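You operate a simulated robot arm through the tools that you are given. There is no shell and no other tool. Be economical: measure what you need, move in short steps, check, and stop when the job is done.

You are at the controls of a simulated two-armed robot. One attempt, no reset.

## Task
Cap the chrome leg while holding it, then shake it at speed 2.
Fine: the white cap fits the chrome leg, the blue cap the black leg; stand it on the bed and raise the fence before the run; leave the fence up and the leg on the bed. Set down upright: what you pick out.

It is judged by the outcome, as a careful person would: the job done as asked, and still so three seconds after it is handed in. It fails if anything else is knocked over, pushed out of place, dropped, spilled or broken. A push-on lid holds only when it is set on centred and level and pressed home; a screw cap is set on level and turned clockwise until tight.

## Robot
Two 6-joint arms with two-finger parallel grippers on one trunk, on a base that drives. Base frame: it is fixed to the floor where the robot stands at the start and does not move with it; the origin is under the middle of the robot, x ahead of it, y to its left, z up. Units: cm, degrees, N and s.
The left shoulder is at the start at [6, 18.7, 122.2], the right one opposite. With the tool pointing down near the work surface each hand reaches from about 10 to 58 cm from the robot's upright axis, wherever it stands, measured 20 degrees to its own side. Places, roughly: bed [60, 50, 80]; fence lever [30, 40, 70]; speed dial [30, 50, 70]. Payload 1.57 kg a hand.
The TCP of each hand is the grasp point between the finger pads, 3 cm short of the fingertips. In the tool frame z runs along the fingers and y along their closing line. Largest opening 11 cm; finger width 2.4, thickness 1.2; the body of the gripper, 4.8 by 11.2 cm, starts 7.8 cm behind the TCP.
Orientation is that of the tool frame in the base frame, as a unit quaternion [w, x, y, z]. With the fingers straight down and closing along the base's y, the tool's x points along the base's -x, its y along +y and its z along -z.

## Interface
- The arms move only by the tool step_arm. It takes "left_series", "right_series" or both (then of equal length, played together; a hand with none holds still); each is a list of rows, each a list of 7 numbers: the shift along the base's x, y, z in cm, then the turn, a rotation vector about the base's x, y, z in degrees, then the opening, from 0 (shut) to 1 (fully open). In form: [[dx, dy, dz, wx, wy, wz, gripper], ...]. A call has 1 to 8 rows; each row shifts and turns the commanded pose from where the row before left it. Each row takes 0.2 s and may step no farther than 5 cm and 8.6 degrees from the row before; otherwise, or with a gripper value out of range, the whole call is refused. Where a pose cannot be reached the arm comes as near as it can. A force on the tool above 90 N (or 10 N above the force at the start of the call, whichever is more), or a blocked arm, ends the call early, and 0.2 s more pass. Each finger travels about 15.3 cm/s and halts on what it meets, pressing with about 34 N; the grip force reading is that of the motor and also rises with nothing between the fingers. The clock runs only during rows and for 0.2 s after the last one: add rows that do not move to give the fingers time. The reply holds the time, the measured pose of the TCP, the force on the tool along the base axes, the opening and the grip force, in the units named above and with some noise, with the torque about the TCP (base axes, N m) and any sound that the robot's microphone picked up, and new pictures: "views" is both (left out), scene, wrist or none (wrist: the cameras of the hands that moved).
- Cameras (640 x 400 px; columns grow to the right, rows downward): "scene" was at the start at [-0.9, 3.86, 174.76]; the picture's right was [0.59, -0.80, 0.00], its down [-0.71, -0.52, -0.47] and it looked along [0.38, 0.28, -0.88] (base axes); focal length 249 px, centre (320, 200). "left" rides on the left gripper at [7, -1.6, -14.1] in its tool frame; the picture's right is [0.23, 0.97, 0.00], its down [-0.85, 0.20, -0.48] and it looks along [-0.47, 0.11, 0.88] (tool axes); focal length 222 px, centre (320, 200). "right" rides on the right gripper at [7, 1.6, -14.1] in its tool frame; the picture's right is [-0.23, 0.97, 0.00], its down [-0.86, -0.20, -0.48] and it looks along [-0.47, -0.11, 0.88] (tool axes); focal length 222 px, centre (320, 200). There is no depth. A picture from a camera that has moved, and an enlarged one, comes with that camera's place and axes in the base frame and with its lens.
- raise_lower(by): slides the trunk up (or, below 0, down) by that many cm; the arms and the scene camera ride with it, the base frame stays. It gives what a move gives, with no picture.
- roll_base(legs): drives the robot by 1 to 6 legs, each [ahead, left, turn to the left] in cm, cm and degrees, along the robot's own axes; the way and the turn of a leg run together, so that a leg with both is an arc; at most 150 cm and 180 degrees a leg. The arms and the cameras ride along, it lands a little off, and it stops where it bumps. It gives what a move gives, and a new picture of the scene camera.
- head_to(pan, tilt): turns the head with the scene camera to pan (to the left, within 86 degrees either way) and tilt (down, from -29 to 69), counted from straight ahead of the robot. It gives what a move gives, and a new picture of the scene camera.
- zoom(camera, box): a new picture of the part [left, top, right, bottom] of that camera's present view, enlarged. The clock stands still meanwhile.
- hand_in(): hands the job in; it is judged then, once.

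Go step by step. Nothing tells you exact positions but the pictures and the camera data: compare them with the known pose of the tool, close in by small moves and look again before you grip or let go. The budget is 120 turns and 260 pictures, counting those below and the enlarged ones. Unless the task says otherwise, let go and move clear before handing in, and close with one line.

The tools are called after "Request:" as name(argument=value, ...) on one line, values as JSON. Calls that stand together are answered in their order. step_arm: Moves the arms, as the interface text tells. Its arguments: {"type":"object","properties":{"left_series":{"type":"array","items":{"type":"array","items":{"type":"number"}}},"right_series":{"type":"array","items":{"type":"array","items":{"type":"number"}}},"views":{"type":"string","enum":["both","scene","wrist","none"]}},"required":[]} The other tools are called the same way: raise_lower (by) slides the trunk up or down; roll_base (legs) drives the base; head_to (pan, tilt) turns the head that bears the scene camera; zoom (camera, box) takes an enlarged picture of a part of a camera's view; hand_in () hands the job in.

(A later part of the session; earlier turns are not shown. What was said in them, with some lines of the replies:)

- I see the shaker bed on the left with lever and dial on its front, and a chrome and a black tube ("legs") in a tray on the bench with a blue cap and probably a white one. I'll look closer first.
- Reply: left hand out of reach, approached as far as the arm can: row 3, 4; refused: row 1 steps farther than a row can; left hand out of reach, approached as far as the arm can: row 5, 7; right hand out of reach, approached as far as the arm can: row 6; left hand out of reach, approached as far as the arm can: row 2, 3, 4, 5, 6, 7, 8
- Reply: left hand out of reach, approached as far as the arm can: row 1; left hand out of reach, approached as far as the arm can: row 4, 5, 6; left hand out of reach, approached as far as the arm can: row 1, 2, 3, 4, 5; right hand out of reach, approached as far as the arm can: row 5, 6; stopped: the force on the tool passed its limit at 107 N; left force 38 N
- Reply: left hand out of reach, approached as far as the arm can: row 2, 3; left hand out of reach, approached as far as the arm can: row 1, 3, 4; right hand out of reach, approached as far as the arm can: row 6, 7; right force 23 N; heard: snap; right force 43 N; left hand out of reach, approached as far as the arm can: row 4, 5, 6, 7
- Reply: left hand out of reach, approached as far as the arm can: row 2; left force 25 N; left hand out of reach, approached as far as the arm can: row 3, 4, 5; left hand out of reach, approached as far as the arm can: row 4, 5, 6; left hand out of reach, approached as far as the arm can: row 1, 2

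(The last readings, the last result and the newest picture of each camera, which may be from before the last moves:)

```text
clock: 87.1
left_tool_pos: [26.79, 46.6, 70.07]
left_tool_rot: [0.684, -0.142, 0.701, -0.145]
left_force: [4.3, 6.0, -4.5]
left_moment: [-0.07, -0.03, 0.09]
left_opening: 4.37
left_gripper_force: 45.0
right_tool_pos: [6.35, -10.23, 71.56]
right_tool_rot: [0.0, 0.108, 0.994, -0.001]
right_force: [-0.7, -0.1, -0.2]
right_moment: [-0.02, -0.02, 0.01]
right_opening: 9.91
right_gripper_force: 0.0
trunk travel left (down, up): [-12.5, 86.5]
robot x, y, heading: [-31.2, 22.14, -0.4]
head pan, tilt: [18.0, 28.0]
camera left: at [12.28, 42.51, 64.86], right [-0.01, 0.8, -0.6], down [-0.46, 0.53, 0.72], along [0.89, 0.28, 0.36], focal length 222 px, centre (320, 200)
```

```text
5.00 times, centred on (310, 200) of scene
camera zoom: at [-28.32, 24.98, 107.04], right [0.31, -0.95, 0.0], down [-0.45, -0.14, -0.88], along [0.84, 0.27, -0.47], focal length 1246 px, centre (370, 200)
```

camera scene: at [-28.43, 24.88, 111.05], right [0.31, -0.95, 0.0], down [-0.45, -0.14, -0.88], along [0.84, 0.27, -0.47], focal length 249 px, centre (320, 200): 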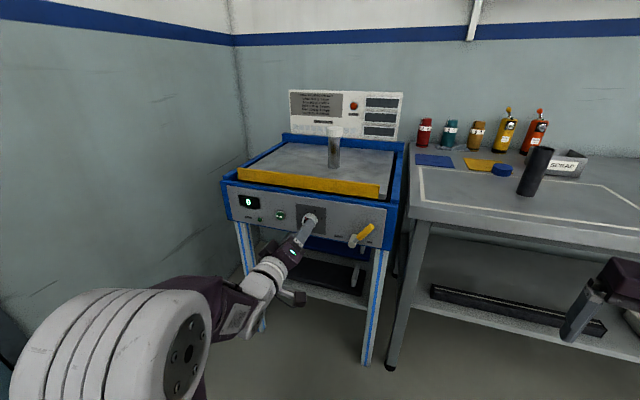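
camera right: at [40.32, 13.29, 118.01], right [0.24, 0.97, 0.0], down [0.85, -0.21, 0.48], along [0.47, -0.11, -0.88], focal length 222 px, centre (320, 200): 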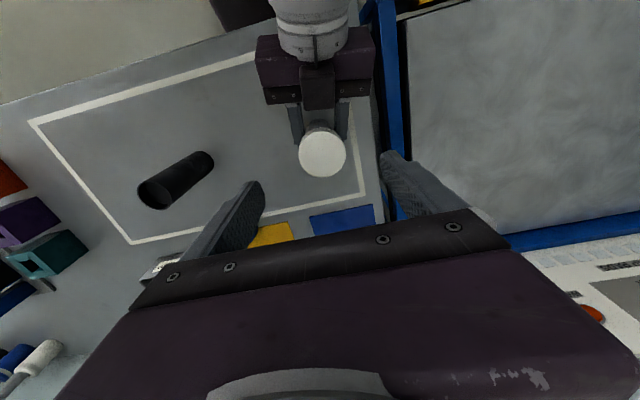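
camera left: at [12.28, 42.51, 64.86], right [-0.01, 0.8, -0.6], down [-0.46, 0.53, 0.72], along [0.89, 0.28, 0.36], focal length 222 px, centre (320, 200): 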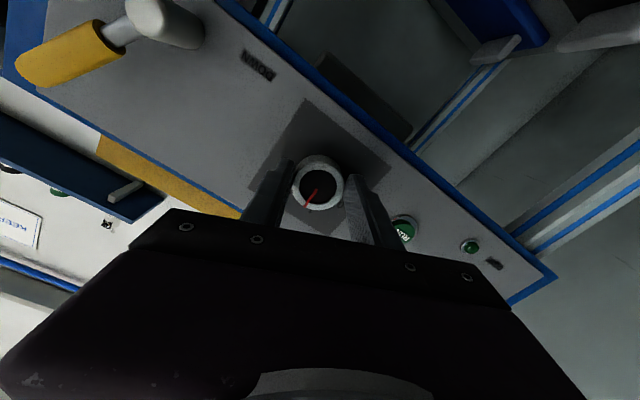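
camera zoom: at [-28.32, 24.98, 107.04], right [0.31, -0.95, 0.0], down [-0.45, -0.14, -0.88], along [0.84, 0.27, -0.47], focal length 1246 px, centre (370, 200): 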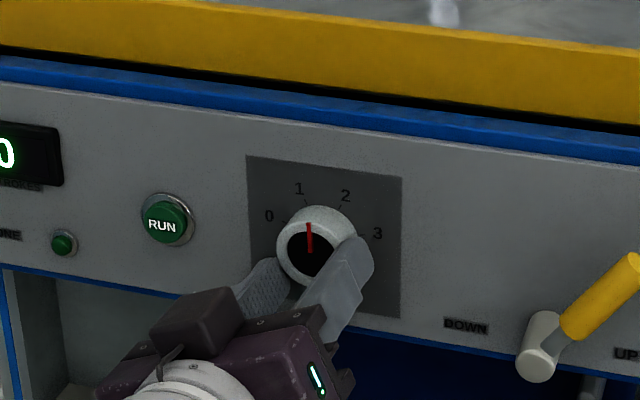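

Request:
step_arm(left_series=[[0, 0.1, -0.1, 8, 0, 0, 0.2], [0, 0, 0, 8, 0, 0, 0.2], [0, 0, 0, 8, 0, 0, 0.2], [0, 0, 0, 2, 0, 0, 0.2]], views="wrist")

Request:
zoom(camera="scene", box=[270, 160, 350, 230])

Request:
zoom(camera="left", box=[220, 100, 420, 260])

```text
clock: 88.1
left_tool_pos: [26.71, 46.98, 70.17]
left_tool_rot: [0.698, 0.015, 0.715, 0.016]
left_force: [13.1, 20.1, 0.8]
left_moment: [-0.14, -0.56, 0.99]
left_opening: 4.36
left_gripper_force: 45.1
right_tool_pos: [6.42, -10.13, 71.57]
right_tool_rot: [0.001, 0.109, 0.994, -0.001]
right_force: [-0.2, 0.4, 0.1]
right_moment: [-0.01, 0.0, 0.01]
right_opening: 9.91
right_gripper_force: 0.0
trunk travel left (down, up): [-12.5, 86.5]
robot x, y, heading: [-30.96, 21.99, -0.1]
head pan, tilt: [18.0, 28.0]
camera left: at [12.29, 45.54, 63.52], right [-0.01, 0.98, -0.19], down [-0.46, 0.16, 0.87], along [0.89, 0.09, 0.45], focal length 222 px, centre (320, 200)
```

left: 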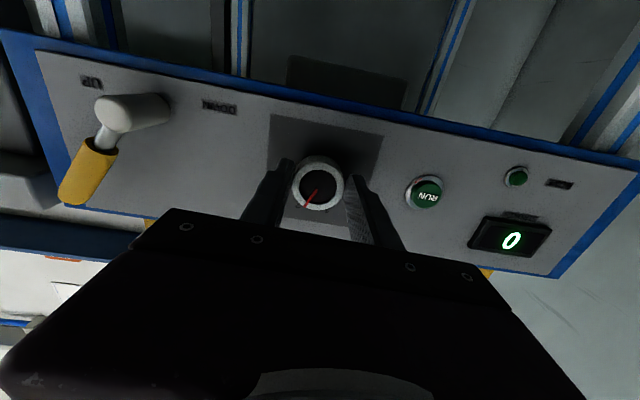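

```text
5.71 times, centred on (310, 195) of scene
camera zoom: at [-28.3, 25.12, 107.04], right [0.31, -0.95, 0.0], down [-0.45, -0.15, -0.88], along [0.84, 0.27, -0.47], focal length 1424 px, centre (377, 229)
```

zoom: 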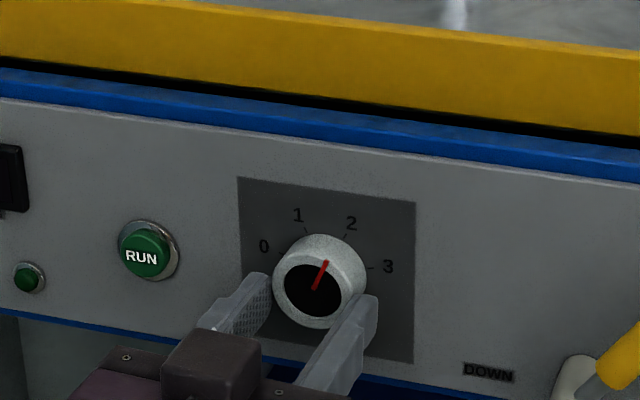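

```text
2.50 times, centred on (320, 180) of left
camera zoom: at [12.29, 45.54, 63.52], right [-0.01, 0.98, -0.19], down [-0.46, 0.16, 0.87], along [0.89, 0.09, 0.45], focal length 555 px, centre (320, 250)
```

zoom: 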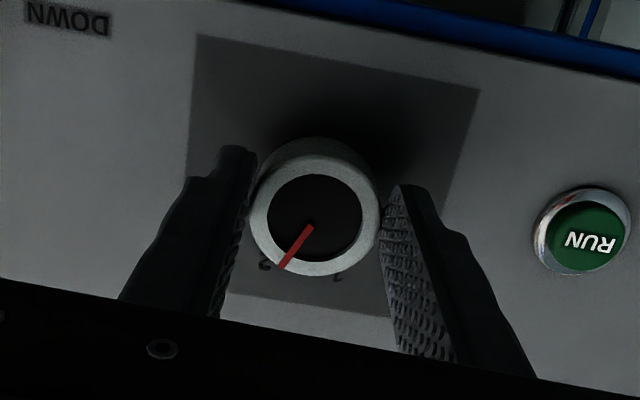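

Request:
step_arm(left_series=[[-0.1, 0.3, 0, 2, 0, 0, 0.2], [0, 0, 0, 0, 0, 0, 0.2], [0, 0, 0, 0, 0, 0, 0.45], [0, 0, 0, 0, 0, 0, 0.6], [0, 0, 0, 0, 0, 0, 0.6]], views="wrist")

Request:
zoom(camera="scene", box=[280, 180, 340, 220])

Request:
zoom(camera="left", box=[220, 100, 420, 260])

```text
clock: 89.3
left_tool_pos: [26.38, 46.85, 70.2]
left_tool_rot: [0.698, 0.028, 0.715, 0.027]
left_force: [-0.1, 0.1, -0.2]
left_moment: [0.0, 0.01, 0.0]
left_opening: 6.62
left_gripper_force: 0.0
right_tool_pos: [6.28, -10.35, 71.45]
right_tool_rot: [0.001, 0.11, 0.994, 0.0]
right_force: [0.0, -0.4, -0.5]
right_moment: [0.0, 0.02, 0.03]
right_opening: 9.89
right_gripper_force: 0.1
trunk travel left (down, up): [-12.5, 86.5]
robot x, y, heading: [-30.62, 22.16, 0.0]
head pan, tilt: [18.0, 28.0]
camera left: at [12.08, 45.83, 63.54], right [0.0, 0.99, -0.15], down [-0.46, 0.13, 0.88], along [0.89, 0.07, 0.45], focal length 222 px, centre (320, 200)
```

left: 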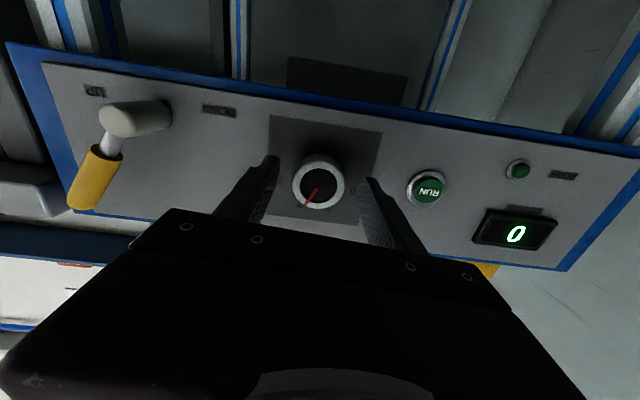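

```text
10.00 times, centred on (310, 200) of scene
camera zoom: at [-28.44, 24.87, 107.05], right [0.31, -0.95, 0.0], down [-0.45, -0.14, -0.88], along [0.84, 0.27, -0.47], focal length 2493 px, centre (420, 200)
```

zoom: 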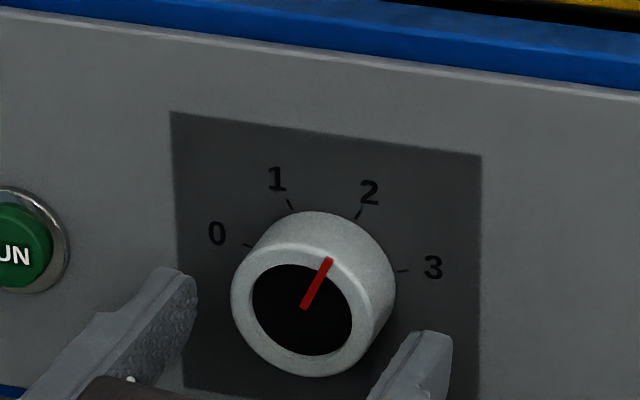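

```text
2.50 times, centred on (320, 180) of left
camera zoom: at [12.08, 45.83, 63.54], right [0.0, 0.99, -0.15], down [-0.46, 0.13, 0.88], along [0.89, 0.07, 0.45], focal length 555 px, centre (320, 250)
```

zoom: 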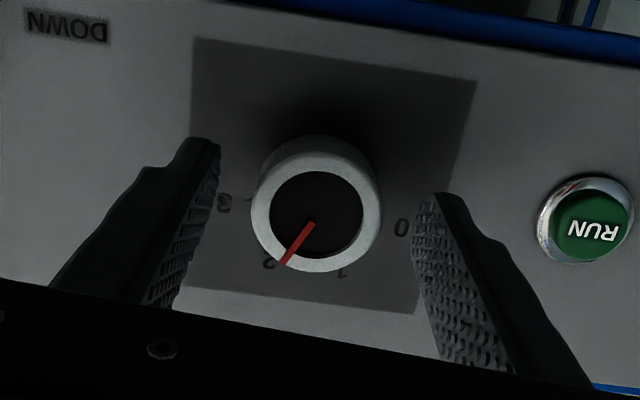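

Request:
step_arm(left_series=[[-3, 0, 0, 0, 0, 0, 0.6], [-3, 0, 0, 0, 0, 0, 0.6], [0, 4.5, -0.1, -4, 0, 0, 0], [0, 4.5, -0.1, 0, 0, 0, 0], [1, 0, 0, 0, 0, 0, 0], [0, 0, 0, 0, 0, 0, 0]], views="both")

Request:
zoom(camera="scene", box=[220, 160, 400, 260])

```text
clock: 90.7
left_tool_pos: [21.75, 55.69, 70.43]
left_tool_rot: [0.698, 0.004, 0.716, 0.002]
left_force: [0.1, 0.2, 0.3]
left_moment: [-0.02, -0.02, 0.01]
left_opening: 0.0
left_gripper_force: 21.5
left hand out of reach, approached as far as the arm can: row 4
right_tool_pos: [6.19, -10.37, 71.56]
right_tool_rot: [0.001, 0.109, 0.994, 0.0]
right_force: [-0.6, 0.3, 0.4]
right_moment: [-0.05, -0.02, 0.03]
right_opening: 9.89
right_gripper_force: 0.0
trunk travel left (down, up): [-12.5, 86.5]
robot x, y, heading: [-30.99, 22.29, 0.1]
head pan, tilt: [18.0, 28.0]
camera scene: at [-28.43, 24.88, 107.05], right [0.31, -0.95, 0.0], down [-0.45, -0.14, -0.88], along [0.84, 0.27, -0.47], focal length 249 px, centre (320, 200)
camera left: at [7.43, 54.21, 63.86], right [0.0, 0.98, -0.22], down [-0.46, 0.19, 0.87], along [0.89, 0.1, 0.45], focal length 222 px, centre (320, 200)
```

scene: 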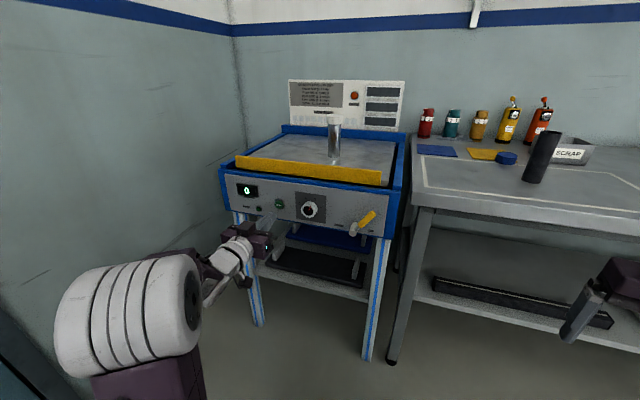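
left: 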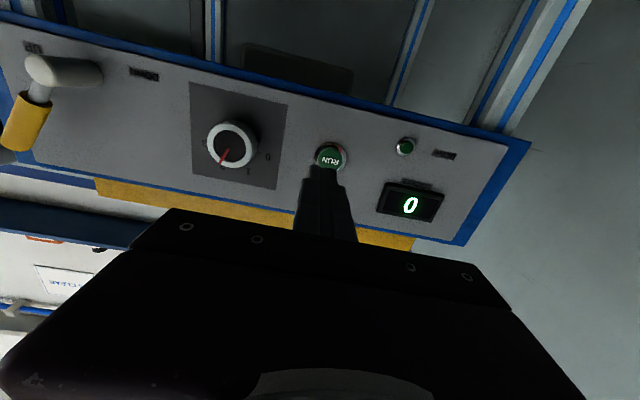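

```text
3.56 times, centred on (310, 210) of scene
camera zoom: at [-28.43, 24.88, 107.05], right [0.31, -0.95, 0.0], down [-0.45, -0.14, -0.88], along [0.84, 0.27, -0.47], focal length 886 px, centre (356, 164)
```

zoom: 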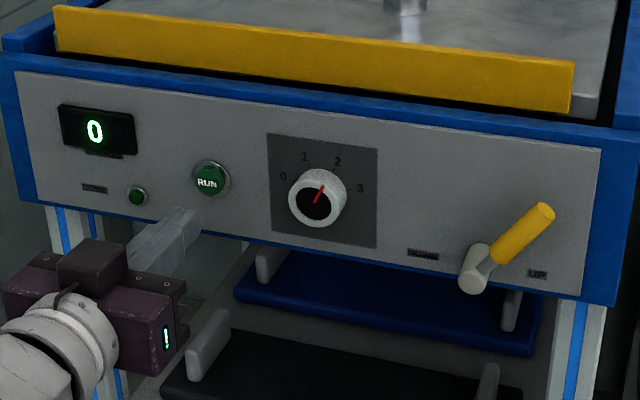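

Request:
step_arm(left_series=[[1.5, 0.45, -0.4, 0, 0, 0, 0], [1.5, 0, 0, 0, 0, 0, 0], [0.7, 0, 0, 0, 0, 0, 0], [0.5, 0, 0, 0, 0, 0, 0]], views="both")

```text
clock: 91.7
left_tool_pos: [25.95, 56.26, 70.07]
left_tool_rot: [0.698, 0.003, 0.716, 0.003]
left_force: [-0.2, -0.7, 0.3]
left_moment: [0.0, 0.02, 0.03]
left_opening: 0.02
left_gripper_force: 21.3
right_tool_pos: [6.26, -10.32, 71.47]
right_tool_rot: [0.001, 0.109, 0.994, 0.0]
right_force: [-0.5, 0.2, 0.2]
right_moment: [0.01, 0.0, -0.01]
right_opening: 9.88
right_gripper_force: 0.1
trunk travel left (down, up): [-12.5, 86.5]
robot x, y, heading: [-31.04, 21.87, -0.2]
head pan, tilt: [18.0, 28.0]
camera scene: at [-28.43, 24.88, 107.05], right [0.31, -0.95, 0.0], down [-0.45, -0.14, -0.88], along [0.84, 0.27, -0.47], focal length 249 px, centre (320, 200)
camera left: at [11.58, 54.67, 63.51], right [0.0, 0.98, -0.22], down [-0.46, 0.19, 0.87], along [0.89, 0.1, 0.45], focal length 222 px, centre (320, 200)
```

scene: 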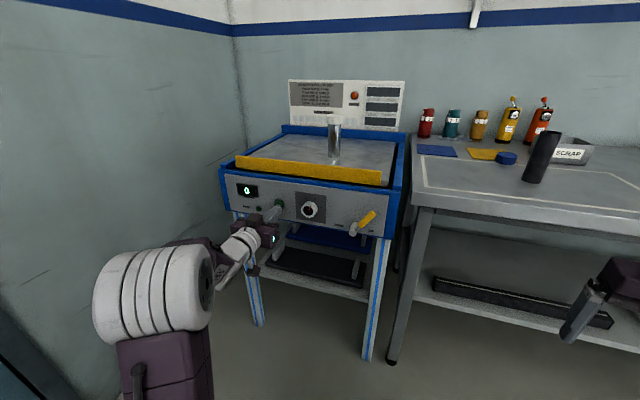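
left: 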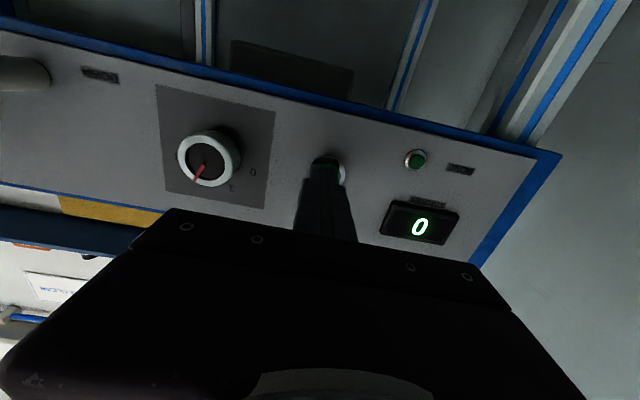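

Request:
step_arm(left_series=[[0, 0.35, -0.5, 0, 0, 0, 0], [0.4, 0, 0, 0, 0, 0, 0], [0.4, 0, 0, 0, 0, 0, 0], [0.3, 0, 0, 0, 0, 0, 0]], views="both")

```text
clock: 92.7
left_tool_pos: [27.04, 56.64, 69.55]
left_tool_rot: [0.698, 0.004, 0.716, 0.003]
left_force: [0.1, -0.1, -1.2]
left_moment: [0.0, -0.04, 0.01]
left_opening: 0.0
left_gripper_force: 21.6
right_tool_pos: [6.24, -10.3, 71.56]
right_tool_rot: [0.001, 0.11, 0.994, 0.0]
right_force: [-0.2, -0.6, 0.1]
right_moment: [-0.03, 0.04, -0.03]
right_opening: 9.91
right_gripper_force: 0.0
trunk travel left (down, up): [-12.5, 86.5]
robot x, y, heading: [-30.91, 22.09, -0.2]
head pan, tilt: [18.0, 28.0]
camera scene: at [-28.43, 24.88, 107.05], right [0.31, -0.95, 0.0], down [-0.45, -0.14, -0.88], along [0.84, 0.27, -0.47], focal length 249 px, centre (320, 200)
camera left: at [12.7, 55.06, 63.02], right [0.0, 0.98, -0.22], down [-0.46, 0.19, 0.87], along [0.89, 0.1, 0.45], focal length 222 px, centre (320, 200)
```

scene: 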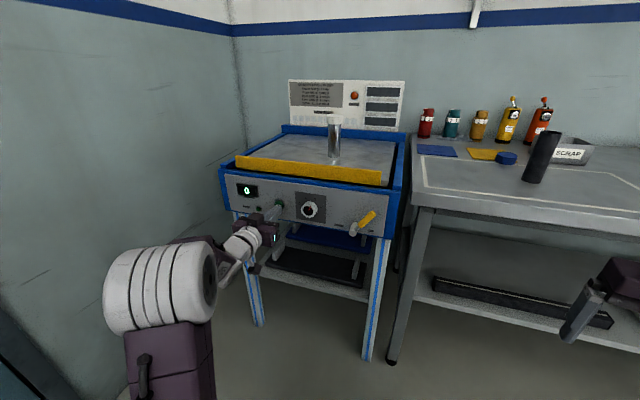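
left: 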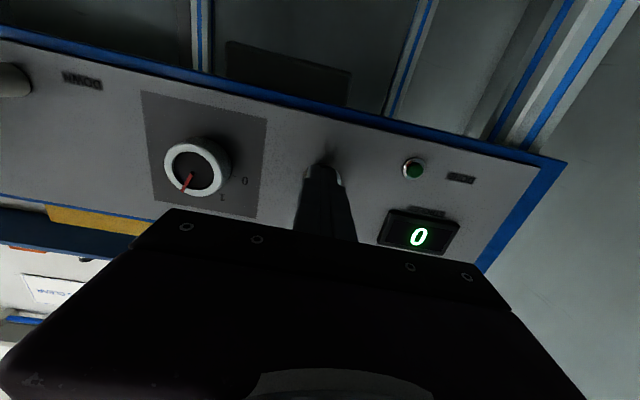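

Request:
step_arm(left_series=[[0.3, 0, 0, 0, 0, 0, 0], [0.3, 0, 0, 0, 0, 0, 0], [0.3, 0, 0, 0, 0, 0, 0]], views="wrist")

Request:
zoom(camera="scene", box=[220, 170, 330, 250])

```text
clock: 93.5
left_tool_pos: [27.92, 56.71, 69.6]
left_tool_rot: [0.698, 0.004, 0.716, 0.002]
left_force: [-12.9, -1.3, -3.8]
left_moment: [0.04, 0.02, -0.04]
left_opening: 0.02
left_gripper_force: 21.9
right_tool_pos: [6.11, -10.36, 71.44]
right_tool_rot: [0.002, 0.109, 0.994, 0.0]
right_force: [0.7, 0.7, 0.0]
right_moment: [-0.01, -0.02, 0.03]
right_opening: 9.89
right_gripper_force: 0.1
trunk travel left (down, up): [-12.5, 86.5]
robot x, y, heading: [-30.84, 22.22, -0.0]
head pan, tilt: [18.0, 28.0]
heard: click
camera left: at [13.51, 55.05, 63.03], right [0.0, 0.98, -0.22], down [-0.46, 0.19, 0.87], along [0.89, 0.1, 0.45], focal length 222 px, centre (320, 200)
```

left: 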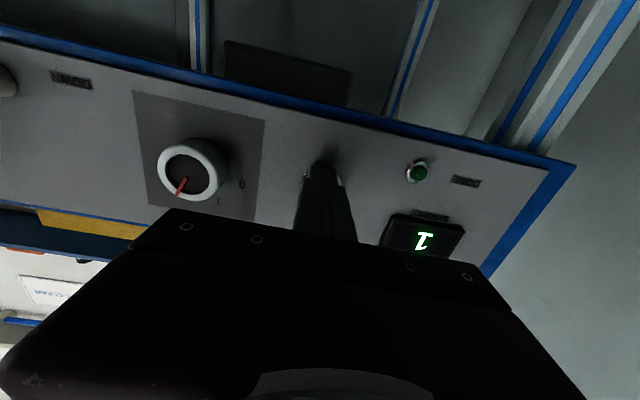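

```text
5.00 times, centred on (275, 210) of scene
camera zoom: at [-28.57, 24.89, 107.04], right [0.31, -0.95, 0.0], down [-0.45, -0.14, -0.88], along [0.84, 0.27, -0.47], focal length 1246 px, centre (545, 150)
```

zoom: 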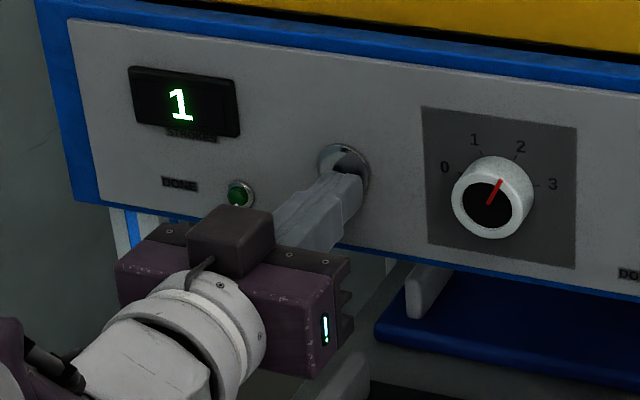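

Request:
step_arm(left_series=[[-2, 0, 0, 0, 0, 0, 0], [-3, 0, 0, 0, 0, 0, 0], [0, 0, 0, 0, 0, 0, 0], [0, 0, 0, 0, 0, 0, 0], [0, 0, 0, 0, 0, 0, 0], [0, 0, 0, 0, 0, 0, 0], [0, 0, 0, 0, 0, 0, 0], [0, 0, 0, 0, 0, 0, 0]], views="both")

```text
clock: 95.3
left_tool_pos: [22.94, 56.64, 69.68]
left_tool_rot: [0.697, 0.003, 0.717, 0.003]
left_force: [0.2, -0.8, 0.5]
left_moment: [-0.02, 0.02, -0.02]
left_opening: 0.0
left_gripper_force: 21.4
right_tool_pos: [6.34, -10.36, 71.56]
right_tool_rot: [0.001, 0.109, 0.994, 0.0]
right_force: [0.5, -0.5, -0.1]
right_moment: [0.0, -0.01, -0.01]
right_opening: 9.88
right_gripper_force: 0.0
trunk travel left (down, up): [-12.5, 86.5]
robot x, y, heading: [-30.85, 21.97, -0.2]
head pan, tilt: [18.0, 28.0]
camera scene: at [-28.43, 24.88, 107.05], right [0.31, -0.95, 0.0], down [-0.45, -0.14, -0.88], along [0.84, 0.27, -0.47], focal length 249 px, centre (320, 200)
camera left: at [8.65, 55.02, 63.13], right [-0.01, 0.98, -0.22], down [-0.45, 0.19, 0.87], along [0.89, 0.1, 0.44], focal length 222 px, centre (320, 200)
```

scene: 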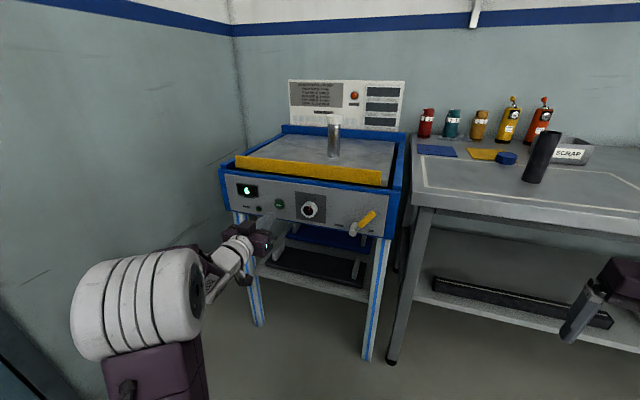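
left: 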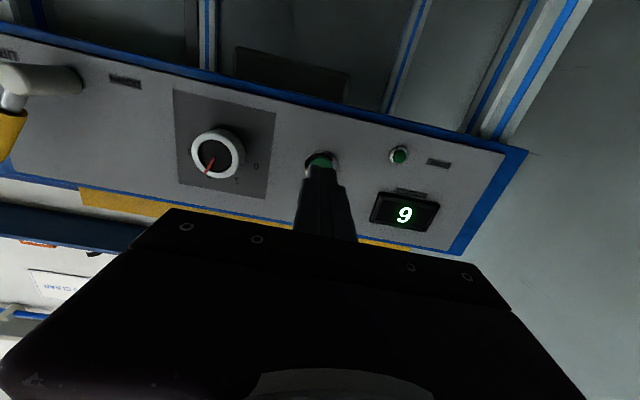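

Strokes are counting (9 so far) with the dial at 2. I'll wait with the hand clear until the DONE lamp lights.

Request:
step_arm(left_series=[[0, 0, 0, 0, 0, 0, 0], [0, 0, 0, 0, 0, 0, 0], [0, 0, 0, 0, 0, 0, 0], [0, 0, 0, 0, 0, 0, 0], [0, 0, 0, 0, 0, 0, 0], [0, 0, 0, 0, 0, 0, 0], [0, 0, 0, 0, 0, 0, 0], [0, 0, 0, 0, 0, 0, 0]], views="none")

Request:
step_arm(left_series=[[0, 0, 0, 0, 0, 0, 0], [0, 0, 0, 0, 0, 0, 0], [0, 0, 0, 0, 0, 0, 0], [0, 0, 0, 0, 0, 0, 0], [0, 0, 0, 0, 0, 0, 0], [0, 0, 0, 0, 0, 0, 0], [0, 0, 0, 0, 0, 0, 0], [0, 0, 0, 0, 0, 0, 0]], views="none")

Request:
zoom(camera="scene", box=[220, 100, 400, 250])

```text
clock: 97.1
left_tool_pos: [23.06, 56.65, 69.68]
left_tool_rot: [0.698, 0.003, 0.716, 0.003]
left_force: [0.2, -1.0, -0.2]
left_moment: [0.0, 0.0, -0.01]
left_opening: 0.02
left_gripper_force: 21.4
right_tool_pos: [6.29, -10.35, 71.41]
right_tool_rot: [0.001, 0.109, 0.994, 0.0]
right_force: [-0.4, 0.6, 0.1]
right_moment: [0.02, 0.03, 0.0]
right_opening: 9.91
right_gripper_force: 0.2
trunk travel left (down, up): [-12.5, 86.5]
robot x, y, heading: [-31.03, 21.95, -0.2]
head pan, tilt: [18.0, 28.0]
```

```text
clock: 98.9
left_tool_pos: [23.2, 56.61, 69.54]
left_tool_rot: [0.697, 0.003, 0.717, 0.003]
left_force: [0.5, -0.1, -0.2]
left_moment: [-0.05, 0.01, 0.01]
left_opening: 0.0
left_gripper_force: 22.1
right_tool_pos: [6.22, -10.35, 71.51]
right_tool_rot: [0.001, 0.11, 0.994, 0.0]
right_force: [0.2, -0.8, 0.3]
right_moment: [0.0, 0.0, -0.03]
right_opening: 9.9
right_gripper_force: 0.0
trunk travel left (down, up): [-12.5, 86.5]
robot x, y, heading: [-31.29, 22.19, -0.2]
head pan, tilt: [18.0, 28.0]
```

```text
2.67 times, centred on (310, 175) of scene
camera zoom: at [-28.43, 24.88, 107.05], right [0.31, -0.95, 0.0], down [-0.45, -0.14, -0.88], along [0.84, 0.27, -0.47], focal length 665 px, centre (347, 267)
```

zoom: 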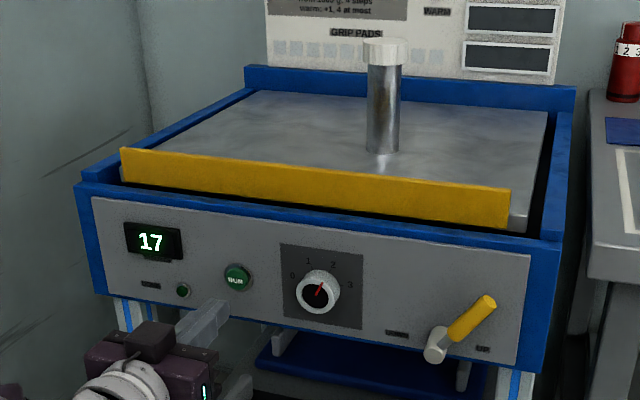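

The display shows 17, the fence is up, and the capped leg is upright. I'll wait a bit more and check the DONE lamp.

Request:
step_arm(left_series=[[0, 0, 0, 0, 0, 0, 0], [0, 0, 0, 0, 0, 0, 0], [0, 0, 0, 0, 0, 0, 0], [0, 0, 0, 0, 0, 0, 0], [0, 0, 0, 0, 0, 0, 0], [0, 0, 0, 0, 0, 0, 0], [0, 0, 0, 0, 0, 0, 0], [0, 0, 0, 0, 0, 0, 0]], views="none")

Request:
step_arm(left_series=[[0, 0, 0, 0, 0, 0, 0], [0, 0, 0, 0, 0, 0, 0], [0, 0, 0, 0, 0, 0, 0], [0, 0, 0, 0, 0, 0, 0], [0, 0, 0, 0, 0, 0, 0], [0, 0, 0, 0, 0, 0, 0], [0, 0, 0, 0, 0, 0, 0], [0, 0, 0, 0, 0, 0, 0]], views="none")

Request:
zoom(camera="scene", box=[220, 100, 400, 250])

```text
clock: 100.7
left_tool_pos: [23.06, 56.63, 69.51]
left_tool_rot: [0.697, 0.003, 0.717, 0.003]
left_force: [-0.2, 0.0, 0.2]
left_moment: [0.0, 0.02, 0.0]
left_opening: 0.0
left_gripper_force: 21.6
right_tool_pos: [6.29, -10.26, 71.54]
right_tool_rot: [0.002, 0.111, 0.994, 0.0]
right_force: [0.2, 0.8, 0.0]
right_moment: [-0.01, -0.03, 0.0]
right_opening: 9.89
right_gripper_force: 0.0
trunk travel left (down, up): [-12.5, 86.5]
robot x, y, heading: [-31.06, 21.91, -0.4]
head pan, tilt: [18.0, 28.0]
```

```text
clock: 102.5
left_tool_pos: [23.09, 56.64, 69.64]
left_tool_rot: [0.697, 0.003, 0.717, 0.003]
left_force: [0.7, 0.1, -0.1]
left_moment: [0.0, -0.02, -0.04]
left_opening: 0.01
left_gripper_force: 21.6
right_tool_pos: [6.41, -10.34, 71.52]
right_tool_rot: [0.0, 0.11, 0.994, 0.0]
right_force: [-1.1, -0.2, 0.2]
right_moment: [-0.03, -0.01, 0.01]
right_opening: 9.88
right_gripper_force: 0.1
trunk travel left (down, up): [-12.5, 86.5]
robot x, y, heading: [-31.14, 22.09, -0.0]
head pan, tilt: [18.0, 28.0]
```

```text
2.67 times, centred on (310, 175) of scene
camera zoom: at [-28.43, 24.88, 107.05], right [0.31, -0.95, 0.0], down [-0.45, -0.14, -0.88], along [0.84, 0.27, -0.47], focal length 665 px, centre (347, 267)
```

zoom: 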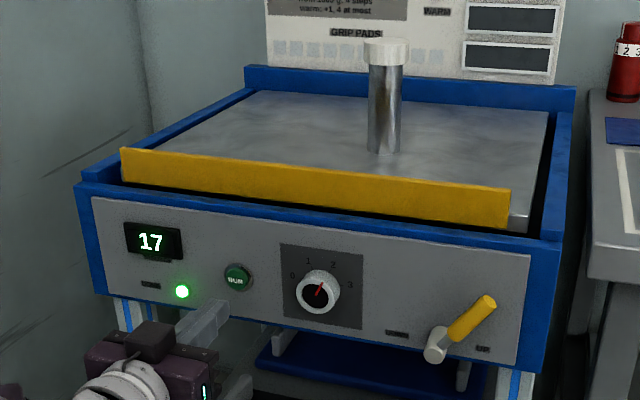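

The DONE lamp is lit, the fence is up, the capped leg stands on the bed and the hands are clear. I'm handing in now.

Request:
hand_in()

```text
The job is handed in.
```

The chrome leg was capped with the white cap while held (it snapped on) and stood upright on the bed. I raised the fence, then ran it at speed 2 until the DONE lamp lit; the fence is still up and the leg is on the bed.
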